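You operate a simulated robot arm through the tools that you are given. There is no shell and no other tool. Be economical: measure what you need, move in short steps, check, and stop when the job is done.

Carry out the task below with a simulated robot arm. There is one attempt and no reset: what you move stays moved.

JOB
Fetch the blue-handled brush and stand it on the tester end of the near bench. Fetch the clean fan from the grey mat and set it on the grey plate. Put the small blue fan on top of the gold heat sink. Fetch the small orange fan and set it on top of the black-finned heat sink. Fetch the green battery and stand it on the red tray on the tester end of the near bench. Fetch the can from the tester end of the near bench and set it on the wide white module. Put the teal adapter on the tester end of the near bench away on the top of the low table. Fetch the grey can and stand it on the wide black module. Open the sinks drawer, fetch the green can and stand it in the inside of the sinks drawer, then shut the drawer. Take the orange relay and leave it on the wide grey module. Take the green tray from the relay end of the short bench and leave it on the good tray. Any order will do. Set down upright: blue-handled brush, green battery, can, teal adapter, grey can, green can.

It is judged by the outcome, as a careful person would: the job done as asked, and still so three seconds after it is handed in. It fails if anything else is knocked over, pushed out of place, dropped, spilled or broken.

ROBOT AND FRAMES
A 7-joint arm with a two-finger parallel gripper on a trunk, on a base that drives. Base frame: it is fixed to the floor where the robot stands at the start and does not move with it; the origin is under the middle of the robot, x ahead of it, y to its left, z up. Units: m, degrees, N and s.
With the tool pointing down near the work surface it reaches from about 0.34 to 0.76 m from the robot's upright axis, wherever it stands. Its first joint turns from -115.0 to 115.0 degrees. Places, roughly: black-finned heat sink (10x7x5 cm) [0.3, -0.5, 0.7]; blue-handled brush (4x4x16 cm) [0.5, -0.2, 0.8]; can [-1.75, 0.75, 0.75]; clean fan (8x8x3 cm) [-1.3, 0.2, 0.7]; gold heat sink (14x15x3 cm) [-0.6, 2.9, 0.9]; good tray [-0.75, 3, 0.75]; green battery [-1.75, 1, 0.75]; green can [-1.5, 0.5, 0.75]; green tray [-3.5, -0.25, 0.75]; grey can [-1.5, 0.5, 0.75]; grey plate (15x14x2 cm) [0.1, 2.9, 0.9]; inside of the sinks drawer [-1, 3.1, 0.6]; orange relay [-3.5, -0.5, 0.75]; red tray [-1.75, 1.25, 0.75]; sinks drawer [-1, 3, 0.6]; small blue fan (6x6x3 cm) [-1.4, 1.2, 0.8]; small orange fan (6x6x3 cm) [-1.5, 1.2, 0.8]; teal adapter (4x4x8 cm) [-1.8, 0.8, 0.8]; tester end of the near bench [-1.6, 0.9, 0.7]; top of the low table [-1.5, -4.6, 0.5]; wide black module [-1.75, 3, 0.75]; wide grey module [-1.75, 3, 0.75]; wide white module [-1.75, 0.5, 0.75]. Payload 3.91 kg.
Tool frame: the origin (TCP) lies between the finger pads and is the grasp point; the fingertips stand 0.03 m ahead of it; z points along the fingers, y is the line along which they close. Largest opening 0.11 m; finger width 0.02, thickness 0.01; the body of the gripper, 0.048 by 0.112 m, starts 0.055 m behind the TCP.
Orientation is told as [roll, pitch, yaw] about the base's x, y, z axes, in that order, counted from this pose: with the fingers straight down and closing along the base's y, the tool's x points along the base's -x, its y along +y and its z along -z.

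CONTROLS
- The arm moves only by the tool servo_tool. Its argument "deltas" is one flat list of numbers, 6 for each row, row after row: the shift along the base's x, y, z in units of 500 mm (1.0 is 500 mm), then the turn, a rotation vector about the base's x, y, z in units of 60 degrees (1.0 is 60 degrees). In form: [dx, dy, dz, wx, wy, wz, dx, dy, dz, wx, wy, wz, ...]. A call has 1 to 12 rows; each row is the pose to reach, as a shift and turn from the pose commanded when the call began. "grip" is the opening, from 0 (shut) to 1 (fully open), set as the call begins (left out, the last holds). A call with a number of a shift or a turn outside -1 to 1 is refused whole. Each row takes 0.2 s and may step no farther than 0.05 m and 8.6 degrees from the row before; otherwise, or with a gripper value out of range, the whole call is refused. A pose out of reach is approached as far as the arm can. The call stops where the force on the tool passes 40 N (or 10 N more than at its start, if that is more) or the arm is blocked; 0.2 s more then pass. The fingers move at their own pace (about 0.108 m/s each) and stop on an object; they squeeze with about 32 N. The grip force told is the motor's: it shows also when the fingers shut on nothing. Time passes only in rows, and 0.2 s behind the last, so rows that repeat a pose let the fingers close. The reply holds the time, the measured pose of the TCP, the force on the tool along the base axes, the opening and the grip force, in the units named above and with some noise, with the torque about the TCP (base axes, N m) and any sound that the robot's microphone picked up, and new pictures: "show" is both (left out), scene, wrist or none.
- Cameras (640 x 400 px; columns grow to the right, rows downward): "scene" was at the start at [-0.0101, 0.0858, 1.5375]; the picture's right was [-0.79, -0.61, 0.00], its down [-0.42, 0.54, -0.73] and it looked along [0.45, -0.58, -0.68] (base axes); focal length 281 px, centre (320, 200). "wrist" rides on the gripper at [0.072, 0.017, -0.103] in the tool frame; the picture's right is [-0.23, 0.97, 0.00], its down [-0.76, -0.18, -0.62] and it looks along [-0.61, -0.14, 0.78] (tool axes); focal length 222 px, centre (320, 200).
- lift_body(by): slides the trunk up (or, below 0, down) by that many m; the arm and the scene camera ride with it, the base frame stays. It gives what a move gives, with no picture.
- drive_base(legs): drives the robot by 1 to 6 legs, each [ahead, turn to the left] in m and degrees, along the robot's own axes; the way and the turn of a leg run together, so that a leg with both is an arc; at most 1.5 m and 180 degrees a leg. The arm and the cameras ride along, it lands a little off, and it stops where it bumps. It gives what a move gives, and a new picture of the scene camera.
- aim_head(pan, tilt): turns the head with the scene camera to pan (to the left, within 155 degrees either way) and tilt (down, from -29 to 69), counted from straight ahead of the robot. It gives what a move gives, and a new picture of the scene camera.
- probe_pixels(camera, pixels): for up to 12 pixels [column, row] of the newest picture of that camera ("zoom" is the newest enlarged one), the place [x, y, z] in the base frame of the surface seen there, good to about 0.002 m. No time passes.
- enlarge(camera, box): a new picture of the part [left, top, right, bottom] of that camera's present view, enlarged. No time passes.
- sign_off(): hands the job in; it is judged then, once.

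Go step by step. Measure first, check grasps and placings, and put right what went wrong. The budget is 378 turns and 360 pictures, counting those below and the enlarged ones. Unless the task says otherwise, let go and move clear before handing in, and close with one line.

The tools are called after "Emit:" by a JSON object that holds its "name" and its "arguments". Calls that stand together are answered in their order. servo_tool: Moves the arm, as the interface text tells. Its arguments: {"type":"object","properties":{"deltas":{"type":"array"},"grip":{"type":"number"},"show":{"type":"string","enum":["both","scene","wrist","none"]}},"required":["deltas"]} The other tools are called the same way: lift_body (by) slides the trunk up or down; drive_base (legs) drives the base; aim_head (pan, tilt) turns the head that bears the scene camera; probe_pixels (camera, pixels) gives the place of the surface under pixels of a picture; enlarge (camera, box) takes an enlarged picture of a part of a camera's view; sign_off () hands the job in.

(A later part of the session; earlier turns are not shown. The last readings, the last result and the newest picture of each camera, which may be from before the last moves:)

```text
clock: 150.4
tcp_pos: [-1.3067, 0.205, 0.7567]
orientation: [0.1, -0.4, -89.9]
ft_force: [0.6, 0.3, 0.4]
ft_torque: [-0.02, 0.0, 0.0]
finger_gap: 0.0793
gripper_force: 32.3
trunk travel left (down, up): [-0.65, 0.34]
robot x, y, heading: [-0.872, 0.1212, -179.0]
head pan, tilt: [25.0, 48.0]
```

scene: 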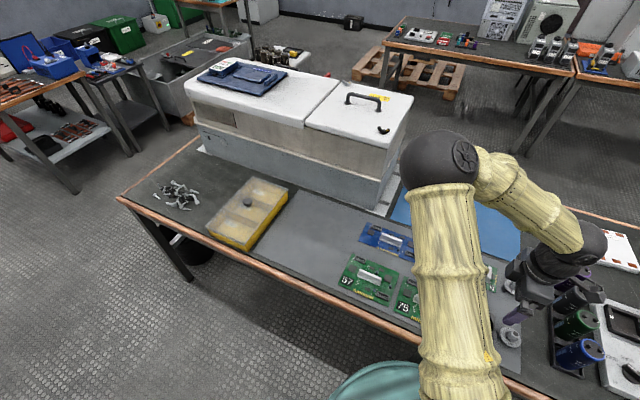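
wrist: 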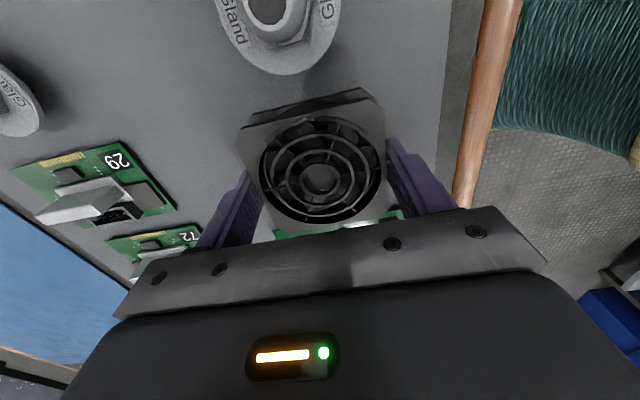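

Gripped at 0.079. I'll lift it and look toward the far bench for the drive.

Emit:
{"name": "servo_tool", "arguments": {"deltas": [0, 0, 0.06, 0, 0, 0, 0, 0, 0.15, 0, 0, 0, 0, 0, 0.25, 0, 0, 0, 0, 0, 0.35, 0, 0, 0, 0, 0, 0.45, 0, 0, 0, 0, 0, 0.55, 0, 0, 0, 0, 0, 0.63, 0, 0, 0], "show": "wrist"}}

Emit:
{"name": "drive_base", "arguments": {"legs": [[-0.05, 0], [0, -122], [1.4, 0]]}}

Emit:
{"name": "aim_head", "arguments": {"pan": 30, "tilt": 30}}

```text
clock: 152.0
tcp_pos: [-1.3039, 0.2034, 1.0708]
orientation: [0.2, -0.4, -89.9]
ft_force: [0.1, -0.3, -0.3]
ft_torque: [0.0, -0.01, -0.02]
finger_gap: 0.0792
gripper_force: 32.0
trunk travel left (down, up): [-0.65, 0.34]
robot x, y, heading: [-0.8705, 0.1227, -178.7]
head pan, tilt: [25.0, 48.0]
```

wrist: 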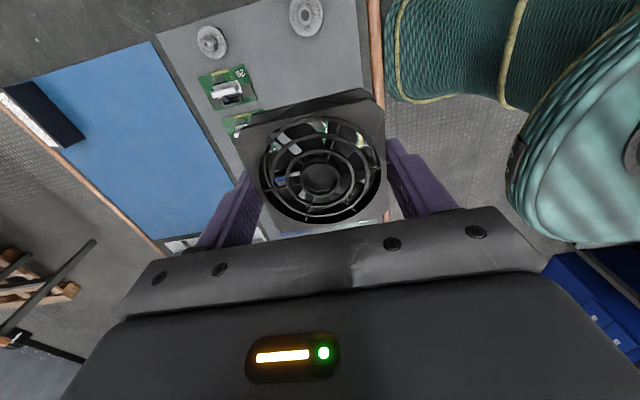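

```text
clock: 164.7
tcp_pos: [0.235, 1.6438, 1.0708]
orientation: [0.2, -0.3, 146.8]
ft_force: [0.0, -0.2, -0.5]
ft_torque: [-0.01, -0.01, 0.01]
finger_gap: 0.0791
gripper_force: 32.1
trunk travel left (down, up): [-0.65, 0.34]
robot x, y, heading: [-0.0693, 1.3242, 57.8]
head pan, tilt: [25.0, 48.0]
```

scene: 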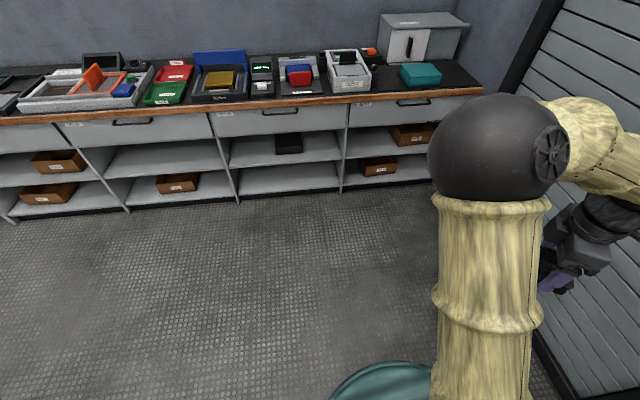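

```text
clock: 165.5
tcp_pos: [0.2354, 1.6441, 1.0702]
orientation: [0.2, -0.3, 146.6]
ft_force: [0.2, -0.3, -0.4]
ft_torque: [-0.04, -0.03, 0.01]
finger_gap: 0.0793
gripper_force: 31.6
trunk travel left (down, up): [-0.65, 0.34]
robot x, y, heading: [-0.0727, 1.325, 58.0]
head pan, tilt: [30.0, 30.0]
```

scene: 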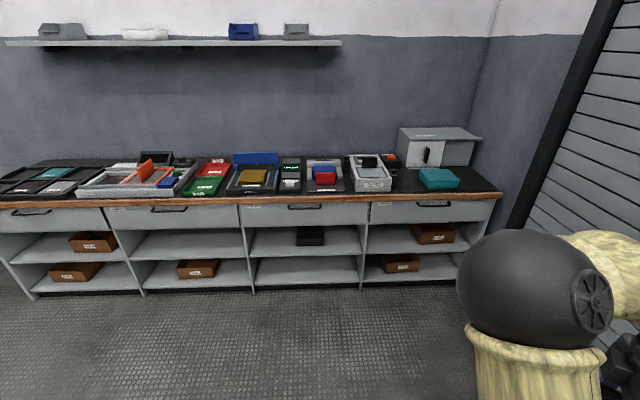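

Emit:
{"name": "enlarge", "arguments": {"camera": "scene", "box": [200, 120, 500, 230]}}

Emit:
{"name": "enlarge", "arguments": {"camera": "scene", "box": [0, 130, 240, 250]}}

Emit:
{"name": "probe_pixels", "arguments": {"camera": "scene", "pixels": [[440, 180], [370, 170], [325, 183], [252, 175], [345, 198], [420, 197], [240, 207], [205, 185], [215, 165], [60, 175], [290, 170], [390, 155]]}}

```text
2.13 times, centred on (350, 175) of scene
```

zoom: 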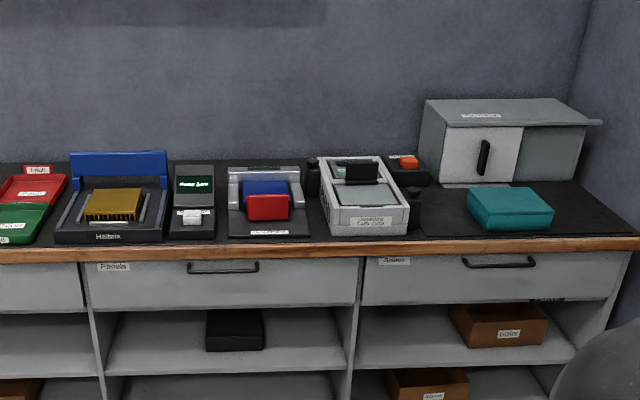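

```text
2.67 times, centred on (120, 190) of scene
```

zoom: 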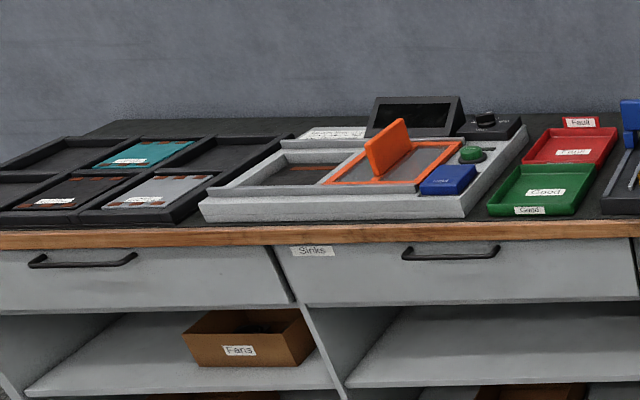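

```text
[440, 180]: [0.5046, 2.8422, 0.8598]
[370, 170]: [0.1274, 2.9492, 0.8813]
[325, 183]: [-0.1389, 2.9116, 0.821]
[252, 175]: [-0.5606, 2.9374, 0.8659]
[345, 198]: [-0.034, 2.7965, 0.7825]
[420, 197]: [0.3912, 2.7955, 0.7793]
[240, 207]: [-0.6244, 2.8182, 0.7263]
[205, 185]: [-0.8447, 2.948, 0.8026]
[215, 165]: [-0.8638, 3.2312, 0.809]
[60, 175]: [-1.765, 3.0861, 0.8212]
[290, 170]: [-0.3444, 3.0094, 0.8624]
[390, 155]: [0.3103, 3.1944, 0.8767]
```

The Sinks drawer, Good tray, gold sink and grey plate are all found. I'll drive to the grey plate.

Emit:
{"name": "drive_base", "arguments": {"legs": [[0, 23], [1.03, 0], [0, 9]]}}

Emit:
{"name": "aim_head", "arguments": {"pan": 15, "tilt": 48}}

```text
clock: 172.6
tcp_pos: [0.1728, 2.7754, 1.0704]
orientation: [0.1, -0.3, 179.5]
ft_force: [0.2, 0.3, -0.9]
ft_torque: [0.0, 0.06, -0.02]
finger_gap: 0.079
gripper_force: 32.3
trunk travel left (down, up): [-0.65, 0.34]
robot x, y, heading: [0.0868, 2.3419, 90.7]
head pan, tilt: [30.0, 30.0]
```

scene: 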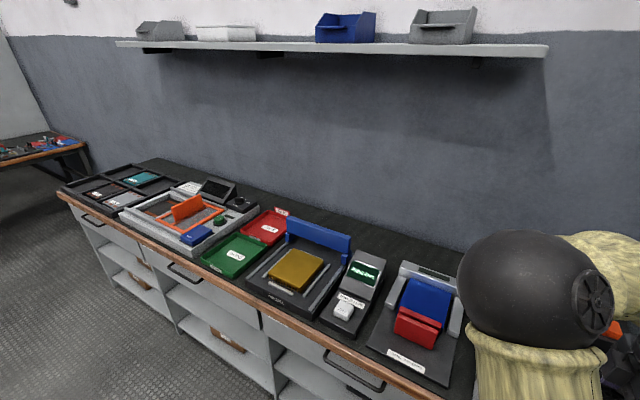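

```text
clock: 173.4
tcp_pos: [0.1733, 2.775, 1.0689]
orientation: [0.2, -0.4, 179.5]
ft_force: [-0.4, 0.2, -0.7]
ft_torque: [-0.01, 0.01, 0.0]
finger_gap: 0.0794
gripper_force: 32.0
trunk travel left (down, up): [-0.65, 0.34]
robot x, y, heading: [0.0923, 2.343, 90.7]
head pan, tilt: [15.0, 48.0]
```

scene: 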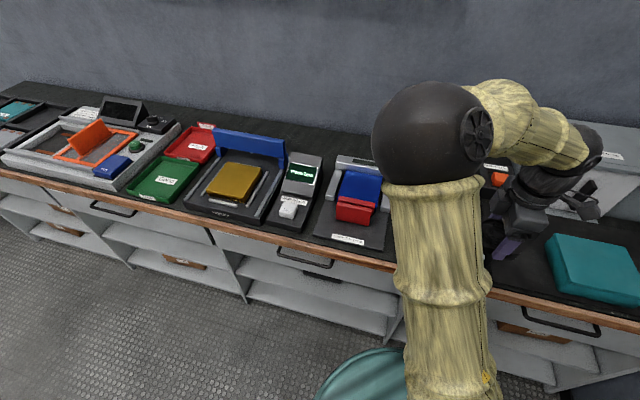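

Emit:
{"name": "servo_tool", "arguments": {"deltas": [0, 0, 0, 0, 0, 0], "show": "wrist"}}

Emit:
{"name": "aim_head", "arguments": {"pan": -10, "tilt": 48}}

```text
clock: 173.8
tcp_pos: [0.1746, 2.776, 1.0698]
orientation: [0.2, -0.2, 179.6]
ft_force: [-0.4, 0.1, -0.8]
ft_torque: [0.01, 0.0, 0.01]
finger_gap: 0.0793
gripper_force: 31.7
trunk travel left (down, up): [-0.65, 0.34]
robot x, y, heading: [0.0868, 2.3421, 90.5]
head pan, tilt: [15.0, 48.0]
```

wrist: 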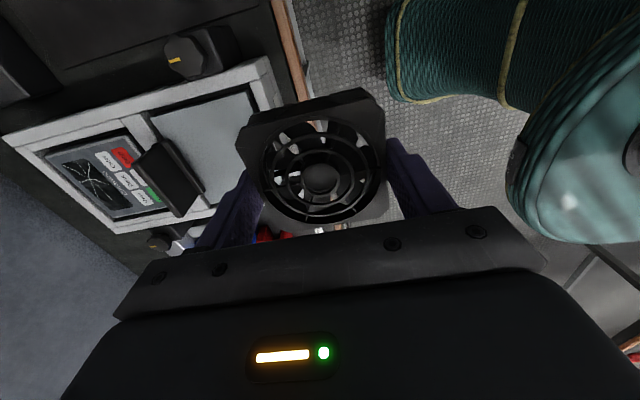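

```text
clock: 174.7
tcp_pos: [0.1744, 2.7762, 1.0694]
orientation: [0.2, -0.2, 179.6]
ft_force: [-0.2, 0.5, -0.4]
ft_torque: [0.0, -0.01, 0.01]
finger_gap: 0.0792
gripper_force: 32.0
trunk travel left (down, up): [-0.65, 0.34]
robot x, y, heading: [0.0872, 2.3406, 90.6]
head pan, tilt: [-10.0, 48.0]
```

scene: 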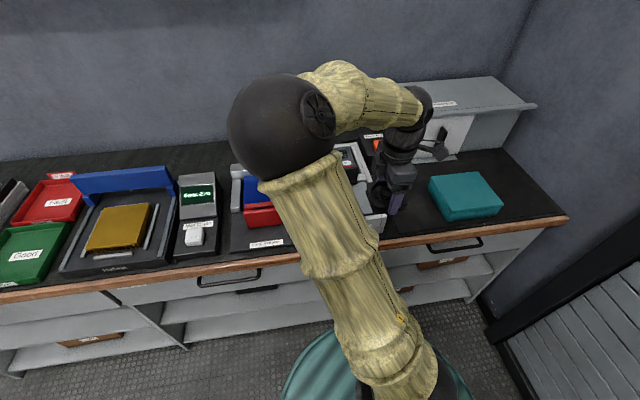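

Emit:
{"name": "probe_pixels", "arguments": {"camera": "wrist", "pixels": [[155, 112], [246, 92], [205, 130], [215, 195], [185, 150], [140, 105], [265, 75], [130, 170], [170, 160], [230, 165], [200, 60]]}}

Emit:
{"name": "enlarge", "arguments": {"camera": "wrist", "box": [20, 20, 320, 240]}}

```text
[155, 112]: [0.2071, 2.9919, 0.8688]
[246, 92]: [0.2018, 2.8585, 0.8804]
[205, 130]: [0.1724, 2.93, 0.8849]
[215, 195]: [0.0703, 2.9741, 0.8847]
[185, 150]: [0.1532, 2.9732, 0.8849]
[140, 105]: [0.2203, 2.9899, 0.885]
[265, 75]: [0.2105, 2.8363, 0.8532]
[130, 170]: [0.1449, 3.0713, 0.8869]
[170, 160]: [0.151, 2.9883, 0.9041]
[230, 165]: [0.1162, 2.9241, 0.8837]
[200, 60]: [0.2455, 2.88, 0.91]
```

```text
1.82 times, centred on (170, 130) of wrist
```

zoom: 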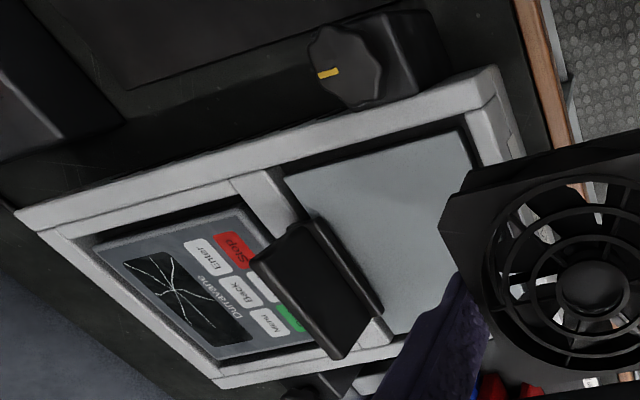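

Emit:
{"name": "servo_tool", "arguments": {"deltas": [-0.03, 0.09, 0, 0, 0, 0, -0.06, 0.18, 0, 0, 0, 0, -0.088, 0.27, 0, 0, 0, 0, -0.088, 0.272, -0.09, 0, 0, 0, -0.088, 0.272, -0.17, 0, 0, 0, -0.088, 0.272, -0.24, 0, 0, 0]}}

```text
clock: 176.1
tcp_pos: [0.1277, 2.9132, 0.9504]
orientation: [0.1, -0.2, 179.6]
ft_force: [0.5, -0.5, -0.8]
ft_torque: [-0.02, 0.06, 0.02]
finger_gap: 0.0796
gripper_force: 32.2
trunk travel left (down, up): [-0.65, 0.34]
robot x, y, heading: [0.0872, 2.3421, 90.4]
head pan, tilt: [-10.0, 48.0]
```

scene: 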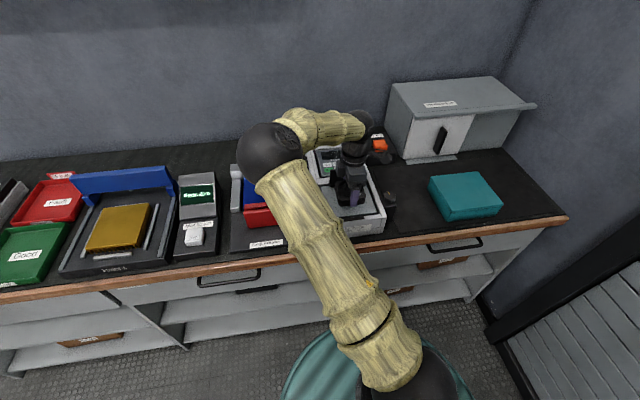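
wrist: 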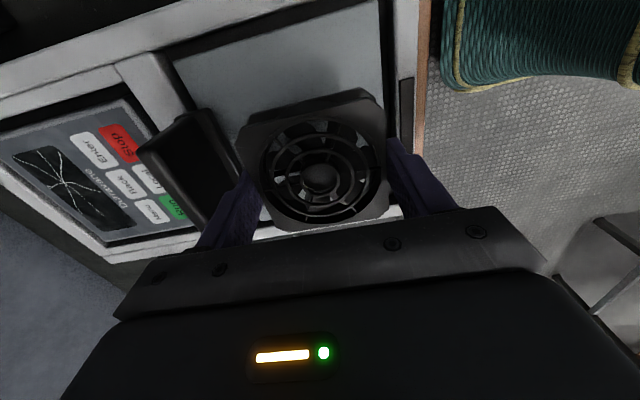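

Emit:
{"name": "probe_pixels", "arguments": {"camera": "wrist", "pixels": [[180, 68], [370, 15], [378, 80], [225, 105], [240, 145], [258, 212], [275, 228], [393, 212], [372, 215], [205, 130], [215, 200]]}}

Emit:
{"name": "enlarge", "arguments": {"camera": "scene", "box": [280, 130, 420, 250]}}

```text
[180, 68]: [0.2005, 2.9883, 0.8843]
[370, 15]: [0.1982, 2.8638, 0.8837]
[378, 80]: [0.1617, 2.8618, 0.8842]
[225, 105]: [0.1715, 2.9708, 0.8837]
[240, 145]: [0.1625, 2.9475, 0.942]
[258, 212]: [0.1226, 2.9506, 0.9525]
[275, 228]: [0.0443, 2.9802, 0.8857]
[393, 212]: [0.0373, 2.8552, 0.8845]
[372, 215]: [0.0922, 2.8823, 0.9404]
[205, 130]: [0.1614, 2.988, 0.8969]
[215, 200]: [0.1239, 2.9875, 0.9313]
```

```text
3.33 times, centred on (350, 190) of scene
```

zoom: 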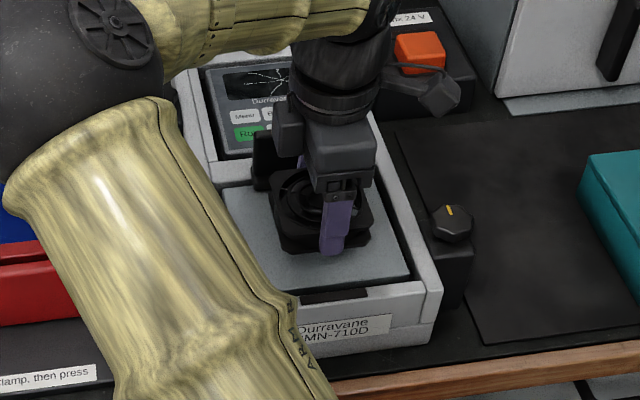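

Emit:
{"name": "servo_tool", "arguments": {"deltas": [0, 0, -0.03, 0, 0, 0, 0, 0, -0.054, 0, 0, 0], "show": "none"}}

Emit:
{"name": "servo_tool", "arguments": {"deltas": [0, 0, -0.005, 0, 0, 0, 0, 0, -0.005, 0, 0, 0], "show": "none"}}

```text
clock: 176.7
tcp_pos: [0.1313, 2.9121, 0.9239]
orientation: [0.2, -0.3, 179.5]
ft_force: [0.1, -0.3, -2.0]
ft_torque: [-0.01, 0.01, 0.01]
finger_gap: 0.0794
gripper_force: 31.4
trunk travel left (down, up): [-0.65, 0.34]
robot x, y, heading: [0.0873, 2.3402, 90.8]
head pan, tilt: [-10.0, 48.0]
```

```text
clock: 177.3
tcp_pos: [0.1316, 2.9123, 0.9207]
orientation: [0.1, -0.3, 179.5]
ft_force: [0.2, 0.2, -0.3]
ft_torque: [0.02, -0.04, 0.02]
finger_gap: 0.0791
gripper_force: 32.3
trunk travel left (down, up): [-0.65, 0.34]
robot x, y, heading: [0.0899, 2.3427, 90.5]
head pan, tilt: [-10.0, 48.0]
```

Emit:
{"name": "servo_tool", "arguments": {"deltas": [0, 0, -0.003, 0, 0, 0, 0, 0, -0.003, 0, 0, 0], "show": "none"}}

Emit:
{"name": "servo_tool", "arguments": {"deltas": [0, 0, -0.003, 0, 0, 0, 0, 0, -0.003, 0, 0, 0], "show": "none"}}

```text
clock: 177.9
tcp_pos: [0.1298, 2.912, 0.9204]
orientation: [0.2, -0.3, 179.7]
ft_force: [-0.2, 0.6, -0.5]
ft_torque: [0.02, 0.01, -0.01]
finger_gap: 0.0792
gripper_force: 31.8
trunk travel left (down, up): [-0.65, 0.34]
robot x, y, heading: [0.0884, 2.3463, 90.7]
head pan, tilt: [-10.0, 48.0]
```

```text
clock: 178.5
tcp_pos: [0.1302, 2.9128, 0.9188]
orientation: [0.1, -0.3, 179.5]
ft_force: [-0.7, -0.7, 3.5]
ft_torque: [0.16, -0.04, -0.02]
finger_gap: 0.079
gripper_force: 32.1
trunk travel left (down, up): [-0.65, 0.34]
robot x, y, heading: [0.0859, 2.3432, 90.7]
head pan, tilt: [-10.0, 48.0]
```

Light contact at 3.5 N. I'll release it and rise.

Emit:
{"name": "servo_tool", "arguments": {"deltas": [0, 0, 0, 0, 0, 0, 0, 0, 0, 0, 0, 0], "grip": 0.82, "show": "none"}}

Emit:
{"name": "servo_tool", "arguments": {"deltas": [0, 0, 0.08, 0, 0, 0, 0, 0, 0.17, 0, 0, 0, 0, 0, 0.26, 0, 0, 0]}}

```text
clock: 179.1
tcp_pos: [0.1289, 2.9133, 0.9175]
orientation: [0.3, -0.3, 179.6]
ft_force: [0.8, -1.0, 0.4]
ft_torque: [0.0, 0.0, 0.02]
finger_gap: 0.0902
gripper_force: 0.1
trunk travel left (down, up): [-0.65, 0.34]
robot x, y, heading: [0.0868, 2.3393, 90.8]
head pan, tilt: [-10.0, 48.0]
```

```text
clock: 179.9
tcp_pos: [0.1319, 2.9114, 1.0472]
orientation: [0.3, -0.4, 179.7]
ft_force: [0.3, 0.0, 0.1]
ft_torque: [0.02, -0.02, 0.01]
finger_gap: 0.0902
gripper_force: 0.0
trunk travel left (down, up): [-0.65, 0.34]
robot x, y, heading: [0.0905, 2.342, 90.7]
head pan, tilt: [-10.0, 48.0]
```

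scene: 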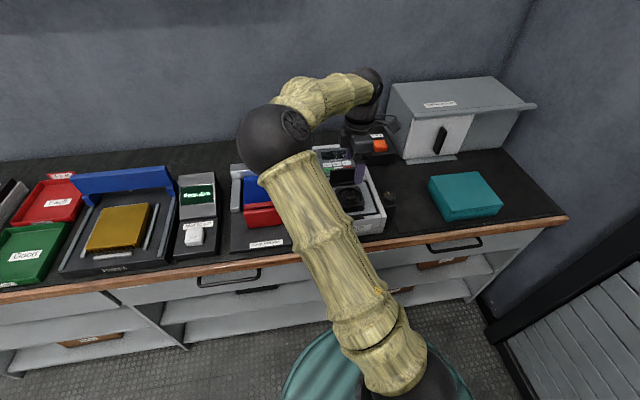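
wrist: 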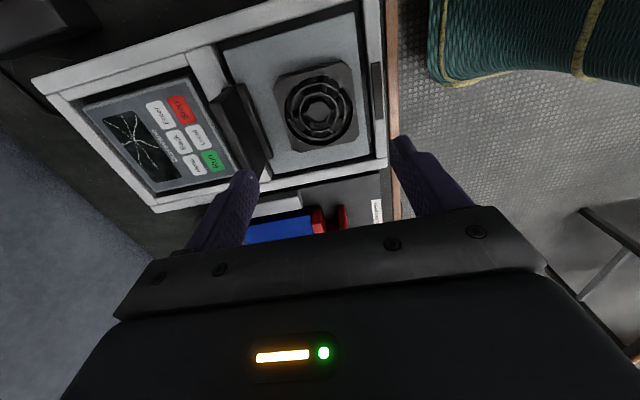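

The clean fan sits on the grey plate. Next is the blue fan, so I'll retract and turn the tool to the flipped yaw, then drive back.

Emit:
{"name": "servo_tool", "arguments": {"deltas": [0, -0.04, 0.02, 0, 0, 0.14, 0, -0.09, 0.04, 0, 0, 0.28, 0, -0.14, 0.06, 0, 0, 0.42, 0, -0.19, 0.06, 0, 0, 0.56, 0, -0.24, 0.06, 0, 0, 0.7, 0, -0.28, 0.06, 0, 0, 0.84, 0, -0.3, 0.06, 0, 0, 0.98], "show": "none"}}

Emit:
{"name": "servo_tool", "arguments": {"deltas": [0, 0, 0, 0, 0, 0.14, 0, 0, 0, 0, 0, 0.28, 0, 0, 0, 0, 0, 0.42, 0, 0, 0, 0, 0, 0.52], "show": "none"}}

Emit:
{"name": "drive_base", "arguments": {"legs": [[-0.1, 0], [0, -38], [-1.38, 0], [0, 127]]}}

```text
clock: 181.5
tcp_pos: [0.1313, 2.7619, 1.0772]
orientation: [0.2, -0.3, -121.4]
ft_force: [1.7, -0.8, -0.6]
ft_torque: [-0.01, 0.01, -0.01]
finger_gap: 0.0902
gripper_force: 0.1
trunk travel left (down, up): [-0.65, 0.34]
robot x, y, heading: [0.0884, 2.3438, 90.7]
head pan, tilt: [-10.0, 48.0]
```

```text
clock: 182.5
tcp_pos: [0.13, 2.7617, 1.0785]
orientation: [0.1, -0.3, -90.2]
ft_force: [0.6, 0.1, -0.6]
ft_torque: [0.0, -0.03, -0.01]
finger_gap: 0.09
gripper_force: 0.0
trunk travel left (down, up): [-0.65, 0.34]
robot x, y, heading: [0.0878, 2.3439, 90.7]
head pan, tilt: [-10.0, 48.0]
```

```text
clock: 197.1
tcp_pos: [-1.1647, 1.216, 1.0783]
orientation: [0.1, -0.3, -4.1]
ft_force: [0.2, 0.4, 0.7]
ft_torque: [-0.02, 0.01, 0.03]
finger_gap: 0.0904
gripper_force: 0.0
trunk travel left (down, up): [-0.65, 0.34]
robot x, y, heading: [-0.7482, 1.1429, 177.1]
head pan, tilt: [-10.0, 48.0]
```

scene: 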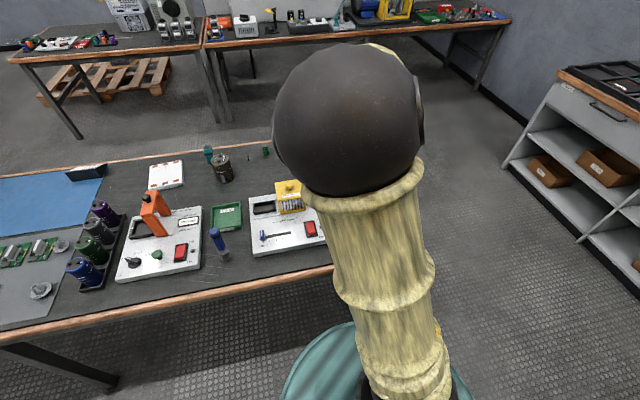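

Emit:
{"name": "servo_tool", "arguments": {"deltas": [-0.08, 0.006, -0.03, 0, 0, 0.02, -0.16, 0.012, -0.06, 0, 0, 0.04, -0.24, 0.018, -0.1, 0, 0, 0.06, -0.32, 0.024, -0.14, 0, 0, 0.068, -0.4, 0.029, -0.19, 0, 0, 0.068, -0.446, 0.029, -0.25, 0, 0, 0.068], "grip": 0.85, "show": "wrist"}}

```text
clock: 198.5
tcp_pos: [-1.389, 1.23, 0.9509]
orientation: [0.2, -0.5, 0.2]
ft_force: [0.4, 0.1, 1.0]
ft_torque: [-0.02, -0.02, 0.02]
finger_gap: 0.0934
gripper_force: 0.0
trunk travel left (down, up): [-0.65, 0.34]
robot x, y, heading: [-0.7522, 1.1467, 177.3]
head pan, tilt: [-10.0, 48.0]
```

wrist: 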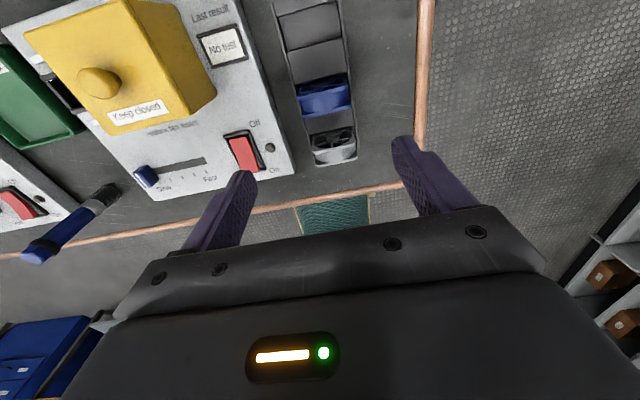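

Emit:
{"name": "probe_pixels", "arguments": {"camera": "wrist", "pixels": [[298, 90], [345, 82], [322, 88], [326, 100], [300, 112], [350, 105], [330, 118], [296, 88]]}}

Emit:
{"name": "enlarge", "arguments": {"camera": "wrist", "box": [270, 50, 380, 170]}}

```text
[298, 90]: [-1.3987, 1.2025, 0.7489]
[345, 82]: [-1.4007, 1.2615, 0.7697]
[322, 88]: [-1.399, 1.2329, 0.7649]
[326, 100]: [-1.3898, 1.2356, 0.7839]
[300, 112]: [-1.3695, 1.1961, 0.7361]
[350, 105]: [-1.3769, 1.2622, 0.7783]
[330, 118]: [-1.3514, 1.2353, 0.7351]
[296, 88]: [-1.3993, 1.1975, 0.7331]
```

```text
3.33 times, centred on (325, 110) of wrist
```

zoom: 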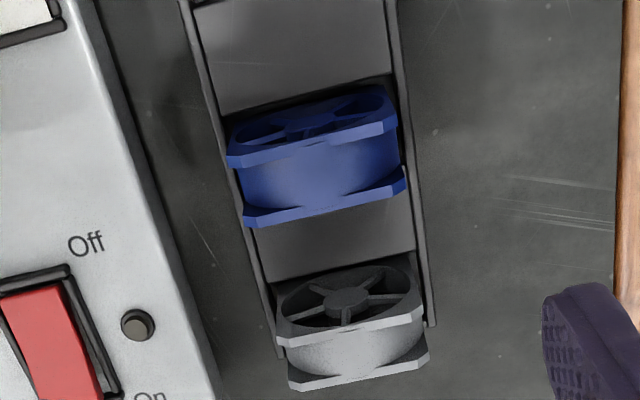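

Emit:
{"name": "servo_tool", "arguments": {"deltas": [0.003, 0.003, -0.09, 0, 0, 0, 0.003, 0.003, -0.18, 0, 0, 0, 0.003, 0.003, -0.26, 0, 0, 0, 0.003, 0.003, -0.32, 0, 0, 0, 0.003, 0.003, -0.359, 0, 0, 0], "show": "wrist"}}

Emit:
{"name": "probe_pixels", "arguments": {"camera": "wrist", "pixels": [[270, 180], [350, 165], [310, 200], [285, 215], [365, 195]]}}

```text
clock: 199.7
tcp_pos: [-1.3848, 1.2328, 0.7737]
orientation: [0.1, -0.3, -0.1]
ft_force: [-0.4, 0.3, 0.0]
ft_torque: [-0.02, 0.03, 0.02]
finger_gap: 0.0933
gripper_force: 0.0
trunk travel left (down, up): [-0.65, 0.34]
robot x, y, heading: [-0.7459, 1.1476, 176.9]
head pan, tilt: [-10.0, 48.0]
```

wrist: 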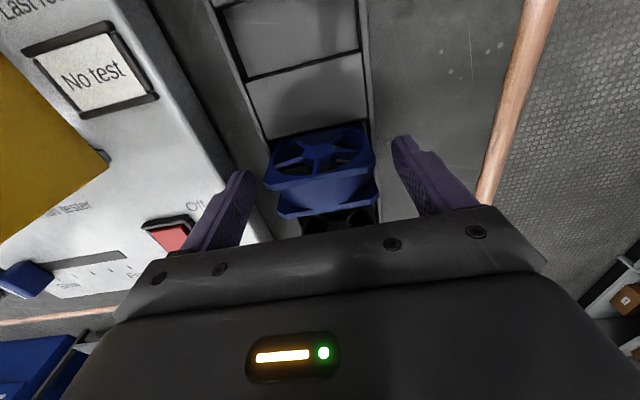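

```text
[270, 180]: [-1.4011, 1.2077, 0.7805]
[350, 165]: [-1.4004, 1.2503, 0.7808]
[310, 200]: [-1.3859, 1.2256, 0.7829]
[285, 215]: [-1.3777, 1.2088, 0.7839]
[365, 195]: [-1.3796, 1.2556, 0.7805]
```

Emit:
{"name": "servo_tool", "arguments": {"deltas": [-0.007, 0, -0.003, 0, 0, 0], "show": "none"}}

Emit:
{"name": "servo_tool", "arguments": {"deltas": [0, 0, 0, 0, 0, 0, 0, 0, 0, 0, 0, 0, 0, 0, 0, 0, 0, 0], "grip": 0.3, "show": "none"}}

Emit:
{"name": "servo_tool", "arguments": {"deltas": [0, 0, 0.06, 0, 0, 0, 0, 0, 0.14, 0, 0, 0, 0, 0, 0.24, 0, 0, 0, 0, 0, 0.34, 0, 0, 0, 0, 0, 0.44, 0, 0, 0, 0.06, 0, 0.52, 0, 0, 0, 0.14, 0, 0.58, 0, 0, 0, 0.22, 0, 0.6, 0, 0, 0, 0.3, 0, 0.6, 0, 0, 0, 0.38, 0, 0.6, 0, 0, 0]}}

```text
clock: 200.1
tcp_pos: [-1.388, 1.2326, 0.7737]
orientation: [0.1, -0.3, 0.0]
ft_force: [-0.1, 0.5, 0.3]
ft_torque: [0.0, -0.03, -0.02]
finger_gap: 0.0934
gripper_force: 0.0
trunk travel left (down, up): [-0.65, 0.34]
robot x, y, heading: [-0.7506, 1.1479, 177.0]
head pan, tilt: [-10.0, 48.0]
```

```text
clock: 200.9
tcp_pos: [-1.3898, 1.2325, 0.7743]
orientation: [0.1, -0.3, 0.1]
ft_force: [-0.3, 0.9, 1.2]
ft_torque: [0.02, 0.02, 0.01]
finger_gap: 0.0597
gripper_force: 31.9
trunk travel left (down, up): [-0.65, 0.34]
robot x, y, heading: [-0.7495, 1.1458, 177.2]
head pan, tilt: [-10.0, 48.0]
```

```text
clock: 203.1
tcp_pos: [-1.1997, 1.229, 1.072]
orientation: [0.2, -0.3, 0.0]
ft_force: [-1.0, 0.8, -1.8]
ft_torque: [-0.03, -0.01, -0.04]
finger_gap: 0.0592
gripper_force: 31.9
trunk travel left (down, up): [-0.65, 0.34]
robot x, y, heading: [-0.7502, 1.1464, 177.0]
head pan, tilt: [-10.0, 48.0]
```

scene: 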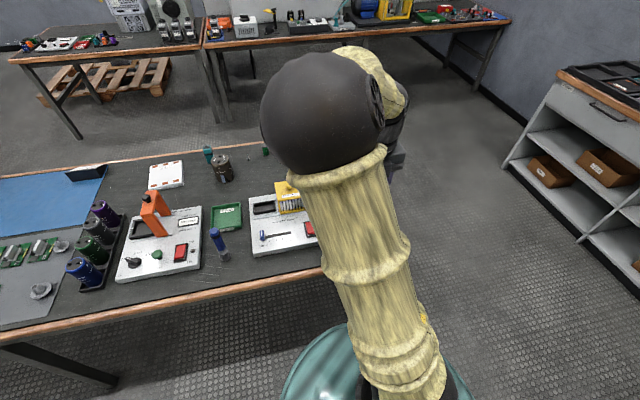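
wrist: 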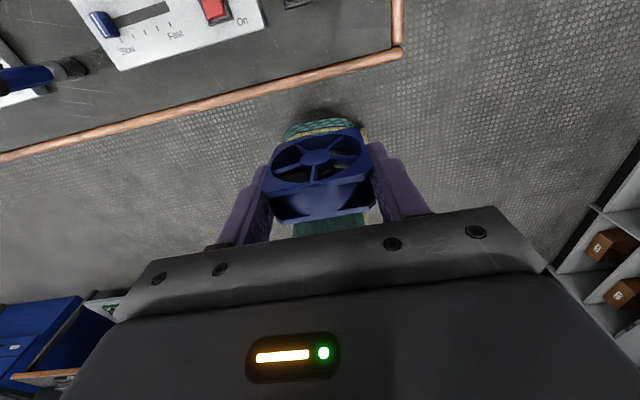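

Emit:
{"name": "drive_base", "arguments": {"legs": [[0, -95.5], [1.21, 0], [0, 8.5]]}}

Emit:
{"name": "aim_head", "arguments": {"pan": 15, "tilt": 45}}

```text
clock: 213.8
tcp_pos: [-0.5338, 2.7967, 1.0715]
orientation: [0.2, -0.4, -86.7]
ft_force: [-0.6, 0.2, -1.4]
ft_torque: [-0.02, -0.03, -0.01]
finger_gap: 0.0596
gripper_force: 31.9
trunk travel left (down, up): [-0.65, 0.34]
robot x, y, heading: [-0.5906, 2.3404, 90.2]
head pan, tilt: [-10.0, 48.0]
```

scene: 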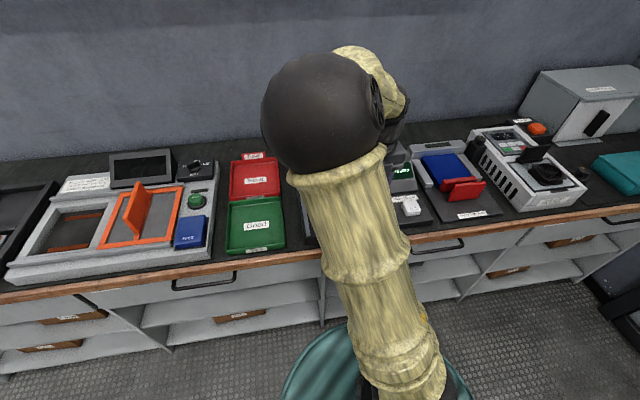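

```text
clock: 214.7
tcp_pos: [-0.5329, 2.7969, 1.0717]
orientation: [0.1, -0.4, -86.7]
ft_force: [0.4, 0.1, -0.9]
ft_torque: [0.05, 0.0, 0.03]
finger_gap: 0.0594
gripper_force: 32.4
trunk travel left (down, up): [-0.65, 0.34]
robot x, y, heading: [-0.5909, 2.339, 90.7]
head pan, tilt: [15.0, 45.0]
```

scene: 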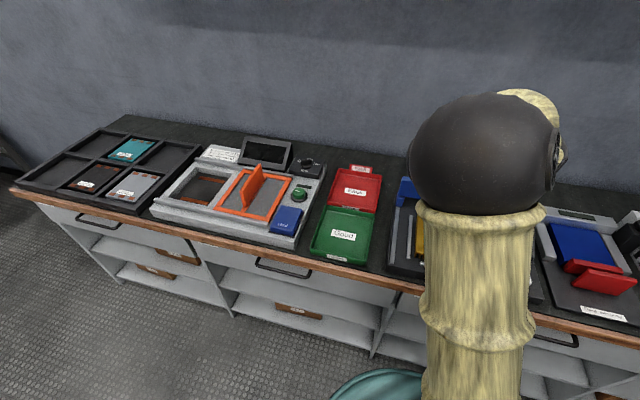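

Emit:
{"name": "servo_tool", "arguments": {"deltas": [-0.03, 0.03, 0, 0, 0, -0.055, -0.05, 0.09, 0, 0, 0, -0.055, -0.05, 0.14, 0, 0, 0, -0.055], "show": "none"}}

Emit:
{"name": "servo_tool", "arguments": {"deltas": [0, 0, 0, 0.14, 0, 0, 0, 0, 0, 0.28, 0, 0, 0, 0, 0, 0.42, 0, 0, 0, 0, 0, 0.56, 0, 0, 0, 0, 0, 0.7, 0, 0, 0, 0, 0, 0.84, 0, 0, 0, 0, 0, 0.98, 0, 0]}}

```text
clock: 215.5
tcp_pos: [-0.5611, 2.867, 1.0729]
orientation: [0.1, -0.4, -90.0]
ft_force: [0.5, -0.1, -0.2]
ft_torque: [-0.04, 0.0, -0.06]
finger_gap: 0.0593
gripper_force: 32.3
trunk travel left (down, up): [-0.65, 0.34]
robot x, y, heading: [-0.5887, 2.3434, 90.4]
head pan, tilt: [15.0, 45.0]
```

```text
clock: 217.1
tcp_pos: [-0.5608, 2.8651, 1.0699]
orientation: [1.4, 58.0, -87.5]
ft_force: [3.4, 0.8, 0.9]
ft_torque: [-0.13, 0.12, 0.09]
finger_gap: 0.0596
gripper_force: 32.1
trunk travel left (down, up): [-0.65, 0.34]
robot x, y, heading: [-0.5872, 2.3403, 90.5]
head pan, tilt: [15.0, 45.0]
```

scene: 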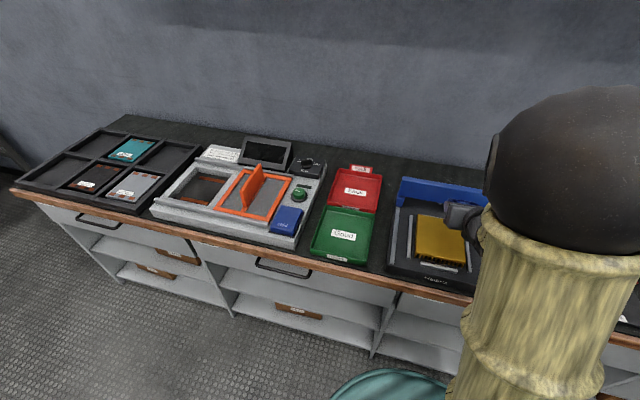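
wrist: 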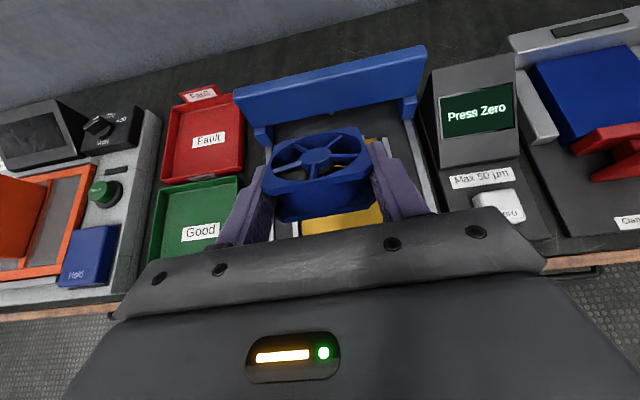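

Emit:
{"name": "enlarge", "arguments": {"camera": "scene", "box": [370, 160, 500, 300]}}

Emit:
{"name": "probe_pixels", "arguments": {"camera": "scene", "pixels": [[420, 219], [443, 222], [417, 255], [464, 263], [440, 240], [466, 242], [400, 195], [405, 230], [430, 188], [430, 275]]}}

Emit:
{"name": "probe_pixels", "arguments": {"camera": "wrist", "pixels": [[375, 143], [305, 225], [378, 212], [300, 130], [420, 120]]}}

```text
2.86 times, centred on (435, 230) of scene
```

zoom: 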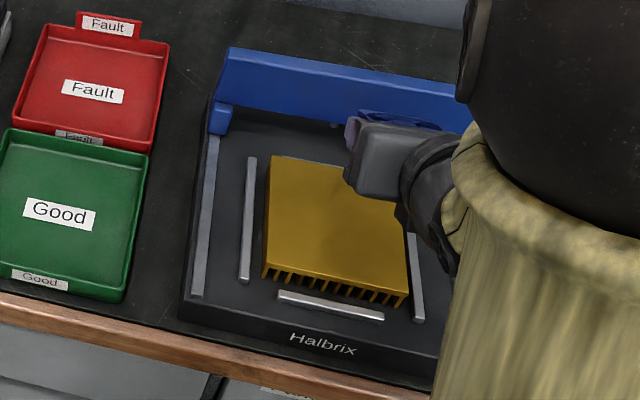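

```text
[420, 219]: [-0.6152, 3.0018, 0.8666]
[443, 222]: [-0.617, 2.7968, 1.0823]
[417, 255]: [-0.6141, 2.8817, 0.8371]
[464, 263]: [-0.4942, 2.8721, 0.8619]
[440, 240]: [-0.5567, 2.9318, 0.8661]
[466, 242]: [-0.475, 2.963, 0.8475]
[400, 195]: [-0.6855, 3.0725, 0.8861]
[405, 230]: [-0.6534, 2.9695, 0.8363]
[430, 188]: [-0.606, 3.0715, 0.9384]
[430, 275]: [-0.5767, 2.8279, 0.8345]
```

```text
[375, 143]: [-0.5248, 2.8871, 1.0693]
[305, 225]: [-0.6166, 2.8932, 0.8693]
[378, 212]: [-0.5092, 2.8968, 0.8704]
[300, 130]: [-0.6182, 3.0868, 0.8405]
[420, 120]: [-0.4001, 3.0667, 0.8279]
```

Emit:
{"name": "servo_tool", "arguments": {"deltas": [0.002, 0.03, -0.03, 0.13, 0, 0, 0.004, 0.06, -0.06, 0.26, 0, 0, 0.006, 0.09, -0.1, 0.39, 0, 0, 0.008, 0.1, -0.16, 0.52, 0, 0]}}

```text
clock: 218.1
tcp_pos: [-0.5554, 2.9161, 0.9907]
orientation: [15.7, 89.7, -74.5]
ft_force: [0.4, 0.2, -1.0]
ft_torque: [-0.03, -0.01, 0.04]
finger_gap: 0.0593
gripper_force: 31.9
trunk travel left (down, up): [-0.65, 0.34]
robot x, y, heading: [-0.5895, 2.3388, 90.2]
head pan, tilt: [15.0, 45.0]
```

scene: 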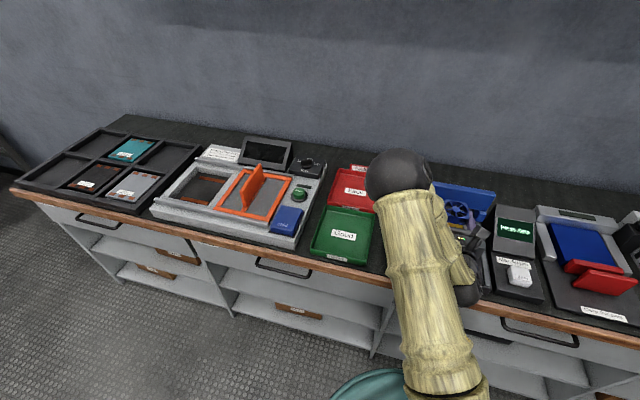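
wrist: 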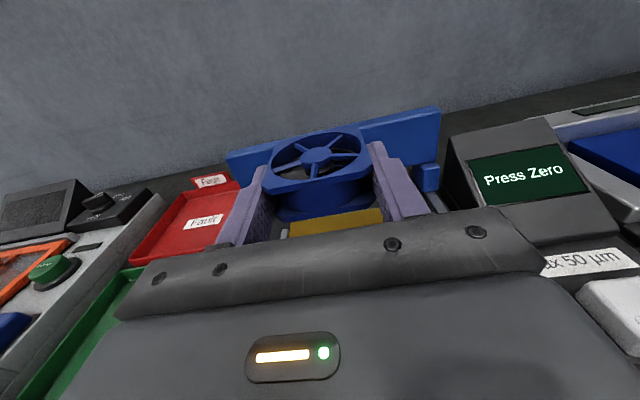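

Emit:
{"name": "servo_tool", "arguments": {"deltas": [0, 0.004, -0.07, 0, 0, 0, 0, 0.008, -0.14, 0, 0, 0, 0, 0.008, -0.19, 0, 0, 0]}}

Emit:
{"name": "servo_tool", "arguments": {"deltas": [0, 0, -0.006, 0, 0, 0, 0, 0, -0.006, 0, 0, 0], "show": "none"}}

Emit:
{"name": "servo_tool", "arguments": {"deltas": [0, 0, -0.004, 0, 0, 0, 0, 0, -0.004, 0, 0, 0], "show": "none"}}

```text
clock: 218.9
tcp_pos: [-0.5548, 2.9203, 0.8969]
orientation: [-0.3, 89.8, -90.5]
ft_force: [0.5, 0.1, -0.9]
ft_torque: [-0.01, 0.0, -0.01]
finger_gap: 0.0596
gripper_force: 32.0
trunk travel left (down, up): [-0.65, 0.34]
robot x, y, heading: [-0.5899, 2.3447, 90.3]
head pan, tilt: [15.0, 45.0]
```

scene: 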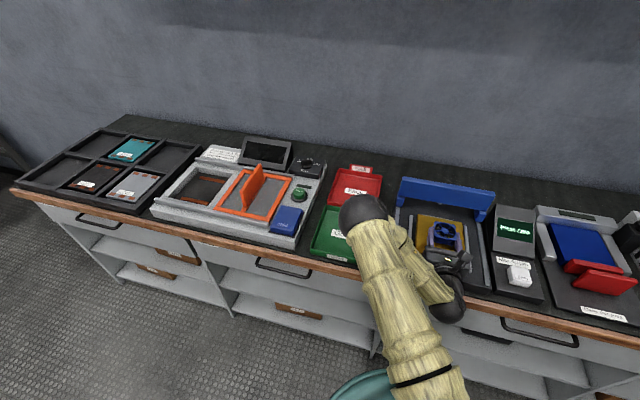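
wrist: 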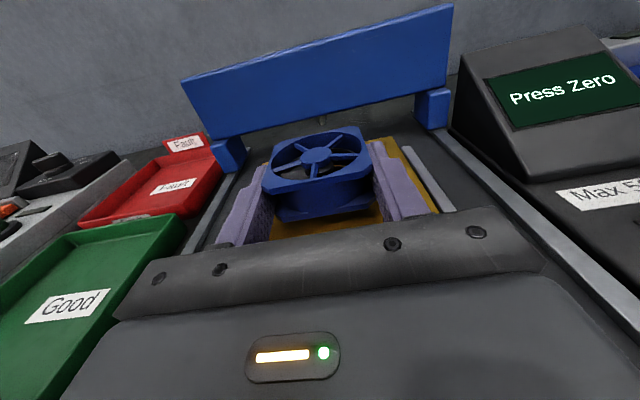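

```text
clock: 219.5
tcp_pos: [-0.5544, 2.9199, 0.8948]
orientation: [6.1, 89.8, -84.0]
ft_force: [0.0, 0.7, 5.8]
ft_torque: [-0.46, 0.07, -0.02]
finger_gap: 0.0593
gripper_force: 32.6
trunk travel left (down, up): [-0.65, 0.34]
robot x, y, heading: [-0.587, 2.3405, 90.5]
head pan, tilt: [15.0, 45.0]
```

```text
clock: 220.1
tcp_pos: [-0.5537, 2.9202, 0.8958]
orientation: [166.3, 89.9, 76.2]
ft_force: [-0.7, 4.0, 31.0]
ft_torque: [-2.03, 0.55, -0.14]
finger_gap: 0.0594
gripper_force: 32.2
trunk travel left (down, up): [-0.65, 0.34]
robot x, y, heading: [-0.5887, 2.3407, 90.4]
head pan, tilt: [15.0, 45.0]
```

Torque says the gripper body touched the sink's front edge. I'll raise it, shift back 22 mm, and lower again so the fan lands slightly forward of center.

Emit:
{"name": "servo_tool", "arguments": {"deltas": [0, 0, 0.02, 0, 0, 0, 0, -0.022, 0.02, 0, 0, 0, 0, -0.044, 0.02, 0, 0, 0, 0, -0.044, 0, 0, 0, 0, 0, -0.044, -0.006, 0, 0, 0], "show": "wrist"}}

Emit:
{"name": "servo_tool", "arguments": {"deltas": [0, 0, -0.005, 0, 0, 0, 0, 0, -0.01, 0, 0, 0], "show": "none"}}

```text
clock: 221.3
tcp_pos: [-0.5549, 2.897, 0.8882]
orientation: [-0.9, 89.7, -91.0]
ft_force: [0.0, 0.0, -0.2]
ft_torque: [-0.02, 0.0, 0.01]
finger_gap: 0.0593
gripper_force: 32.0
trunk travel left (down, up): [-0.65, 0.34]
robot x, y, heading: [-0.5898, 2.3391, 90.7]
head pan, tilt: [15.0, 45.0]
```

wrist: 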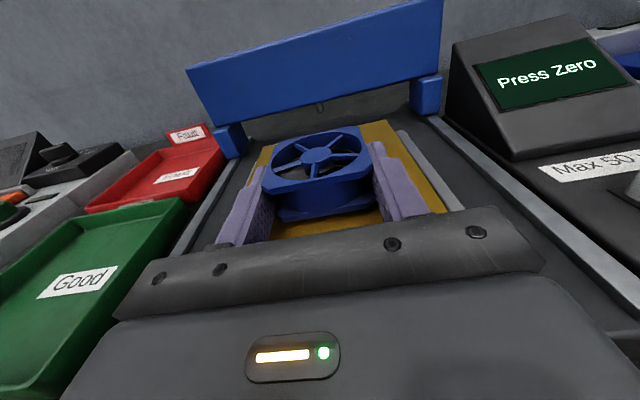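

```text
clock: 221.9
tcp_pos: [-0.5547, 2.8976, 0.8845]
orientation: [28.4, 89.9, -61.7]
ft_force: [-1.2, 0.6, 14.4]
ft_torque: [-0.89, 0.28, -0.15]
finger_gap: 0.0596
gripper_force: 32.3
trunk travel left (down, up): [-0.65, 0.34]
robot x, y, heading: [-0.5896, 2.3395, 90.5]
head pan, tilt: [15.0, 45.0]
```

Emit:
{"name": "enlarge", "arguments": {"camera": "scene", "box": [390, 170, 510, 310]}}

```text
2.86 times, centred on (450, 240) of scene
```

zoom: 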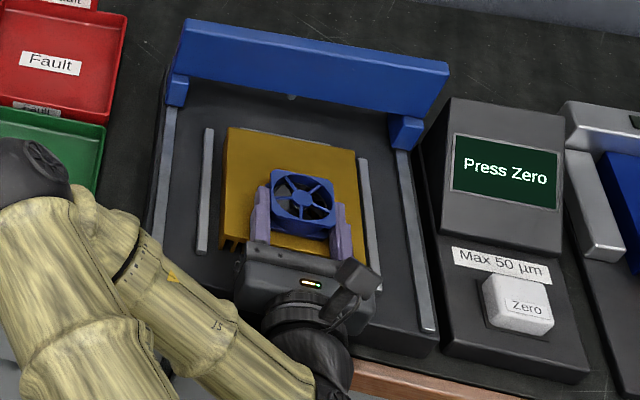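

The fan is level with at most about 5 mm of clearance while the palm rests on the fixture's front bar. I'll release here.

Emit:
{"name": "servo_tool", "arguments": {"deltas": [0, 0, 0.004, 0, 0, 0, 0, 0, 0.004, 0, 0, 0, 0, 0, 0.004, 0, 0, 0], "grip": 0.78, "show": "wrist"}}

```text
clock: 222.7
tcp_pos: [-0.5553, 2.8983, 0.8848]
orientation: [0.3, 89.6, -90.0]
ft_force: [-1.3, -0.8, 0.9]
ft_torque: [-0.07, 0.06, -0.01]
finger_gap: 0.0856
gripper_force: 0.1
trunk travel left (down, up): [-0.65, 0.34]
robot x, y, heading: [-0.5889, 2.3414, 90.5]
head pan, tilt: [15.0, 45.0]
```

wrist: 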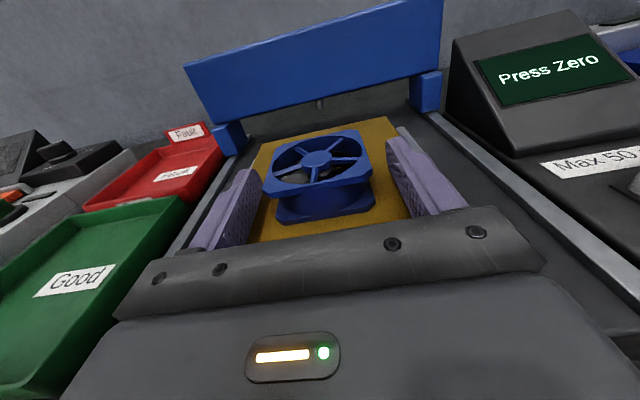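

Emit:
{"name": "servo_tool", "arguments": {"deltas": [0, -0.01, 0.07, 0, 0, 0, 0, -0.02, 0.15, 0, 0, 0, 0, -0.03, 0.22, -0.13, 0, 0, 0, -0.03, 0.28, -0.27, 0, 0, 0, -0.03, 0.34, -0.41, 0, 0, 0, -0.03, 0.38, -0.55, 0, 0, 0, -0.05, 0.38, -0.69, 0, 0, 0, -0.07, 0.38, -0.83, 0, 0, 0, -0.09, 0.38, -0.97, 0, 0], "show": "none"}}

Emit:
{"name": "servo_tool", "arguments": {"deltas": [0, -0.02, 0, -0.13, 0, 0, 0, -0.05, 0, -0.26, 0, 0, 0, -0.08, 0, -0.39, 0, 0, 0, -0.1, 0, -0.52, 0, 0]}}

```text
clock: 224.7
tcp_pos: [-0.5553, 2.8527, 1.0749]
orientation: [0.2, 31.4, -90.1]
ft_force: [-0.3, 0.0, 0.0]
ft_torque: [-0.03, -0.02, 0.0]
finger_gap: 0.086
gripper_force: 0.1
trunk travel left (down, up): [-0.65, 0.34]
robot x, y, heading: [-0.5907, 2.3422, 90.6]
head pan, tilt: [15.0, 45.0]
```

```text
clock: 225.7
tcp_pos: [-0.5543, 2.8035, 1.076]
orientation: [0.2, 0.2, -90.0]
ft_force: [0.7, 0.1, 0.0]
ft_torque: [-0.01, 0.01, 0.0]
finger_gap: 0.0856
gripper_force: 0.1
trunk travel left (down, up): [-0.65, 0.34]
robot x, y, heading: [-0.589, 2.343, 90.4]
head pan, tilt: [15.0, 45.0]
```

scene: 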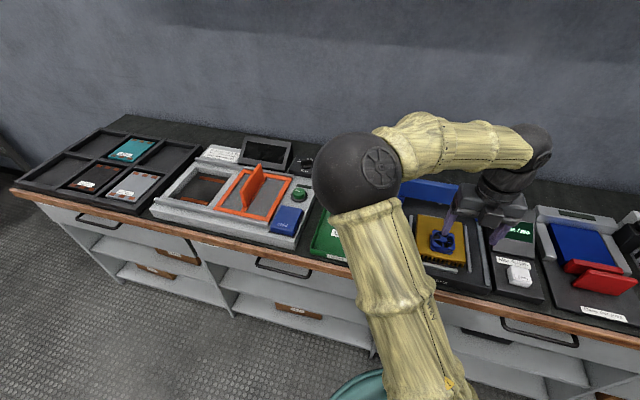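
wrist: 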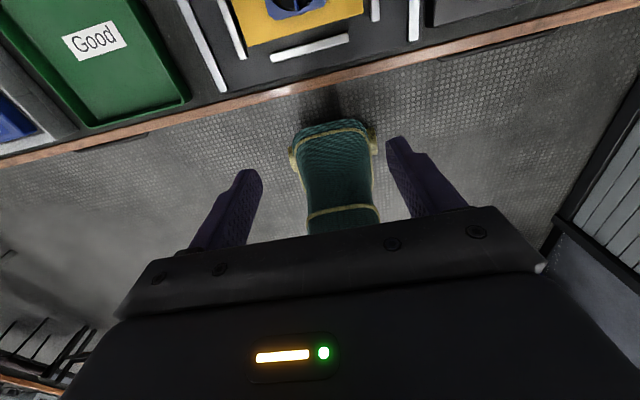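

Emit:
{"name": "aim_head", "arguments": {"pan": 35, "tilt": 50}}

Emit:
{"name": "enlarge", "arguments": {"camera": "scene", "box": [180, 190, 420, 360]}}

```text
clock: 226.6
tcp_pos: [-0.5532, 2.8038, 1.0762]
orientation: [0.2, 0.3, -90.1]
ft_force: [-0.2, 0.2, 0.1]
ft_torque: [0.01, 0.02, 0.0]
finger_gap: 0.086
gripper_force: 0.1
trunk travel left (down, up): [-0.65, 0.34]
robot x, y, heading: [-0.5917, 2.34, 90.6]
head pan, tilt: [35.0, 50.0]
```

scene: 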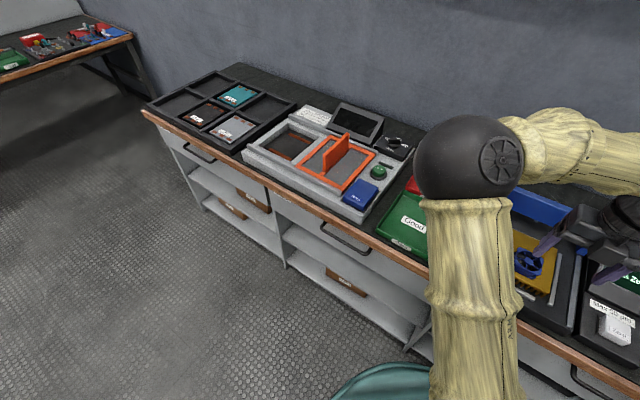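

```text
2.35 times, centred on (300, 275) of scene
```

zoom: 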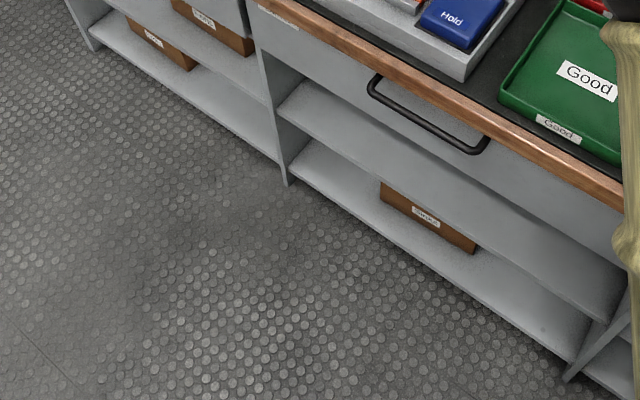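

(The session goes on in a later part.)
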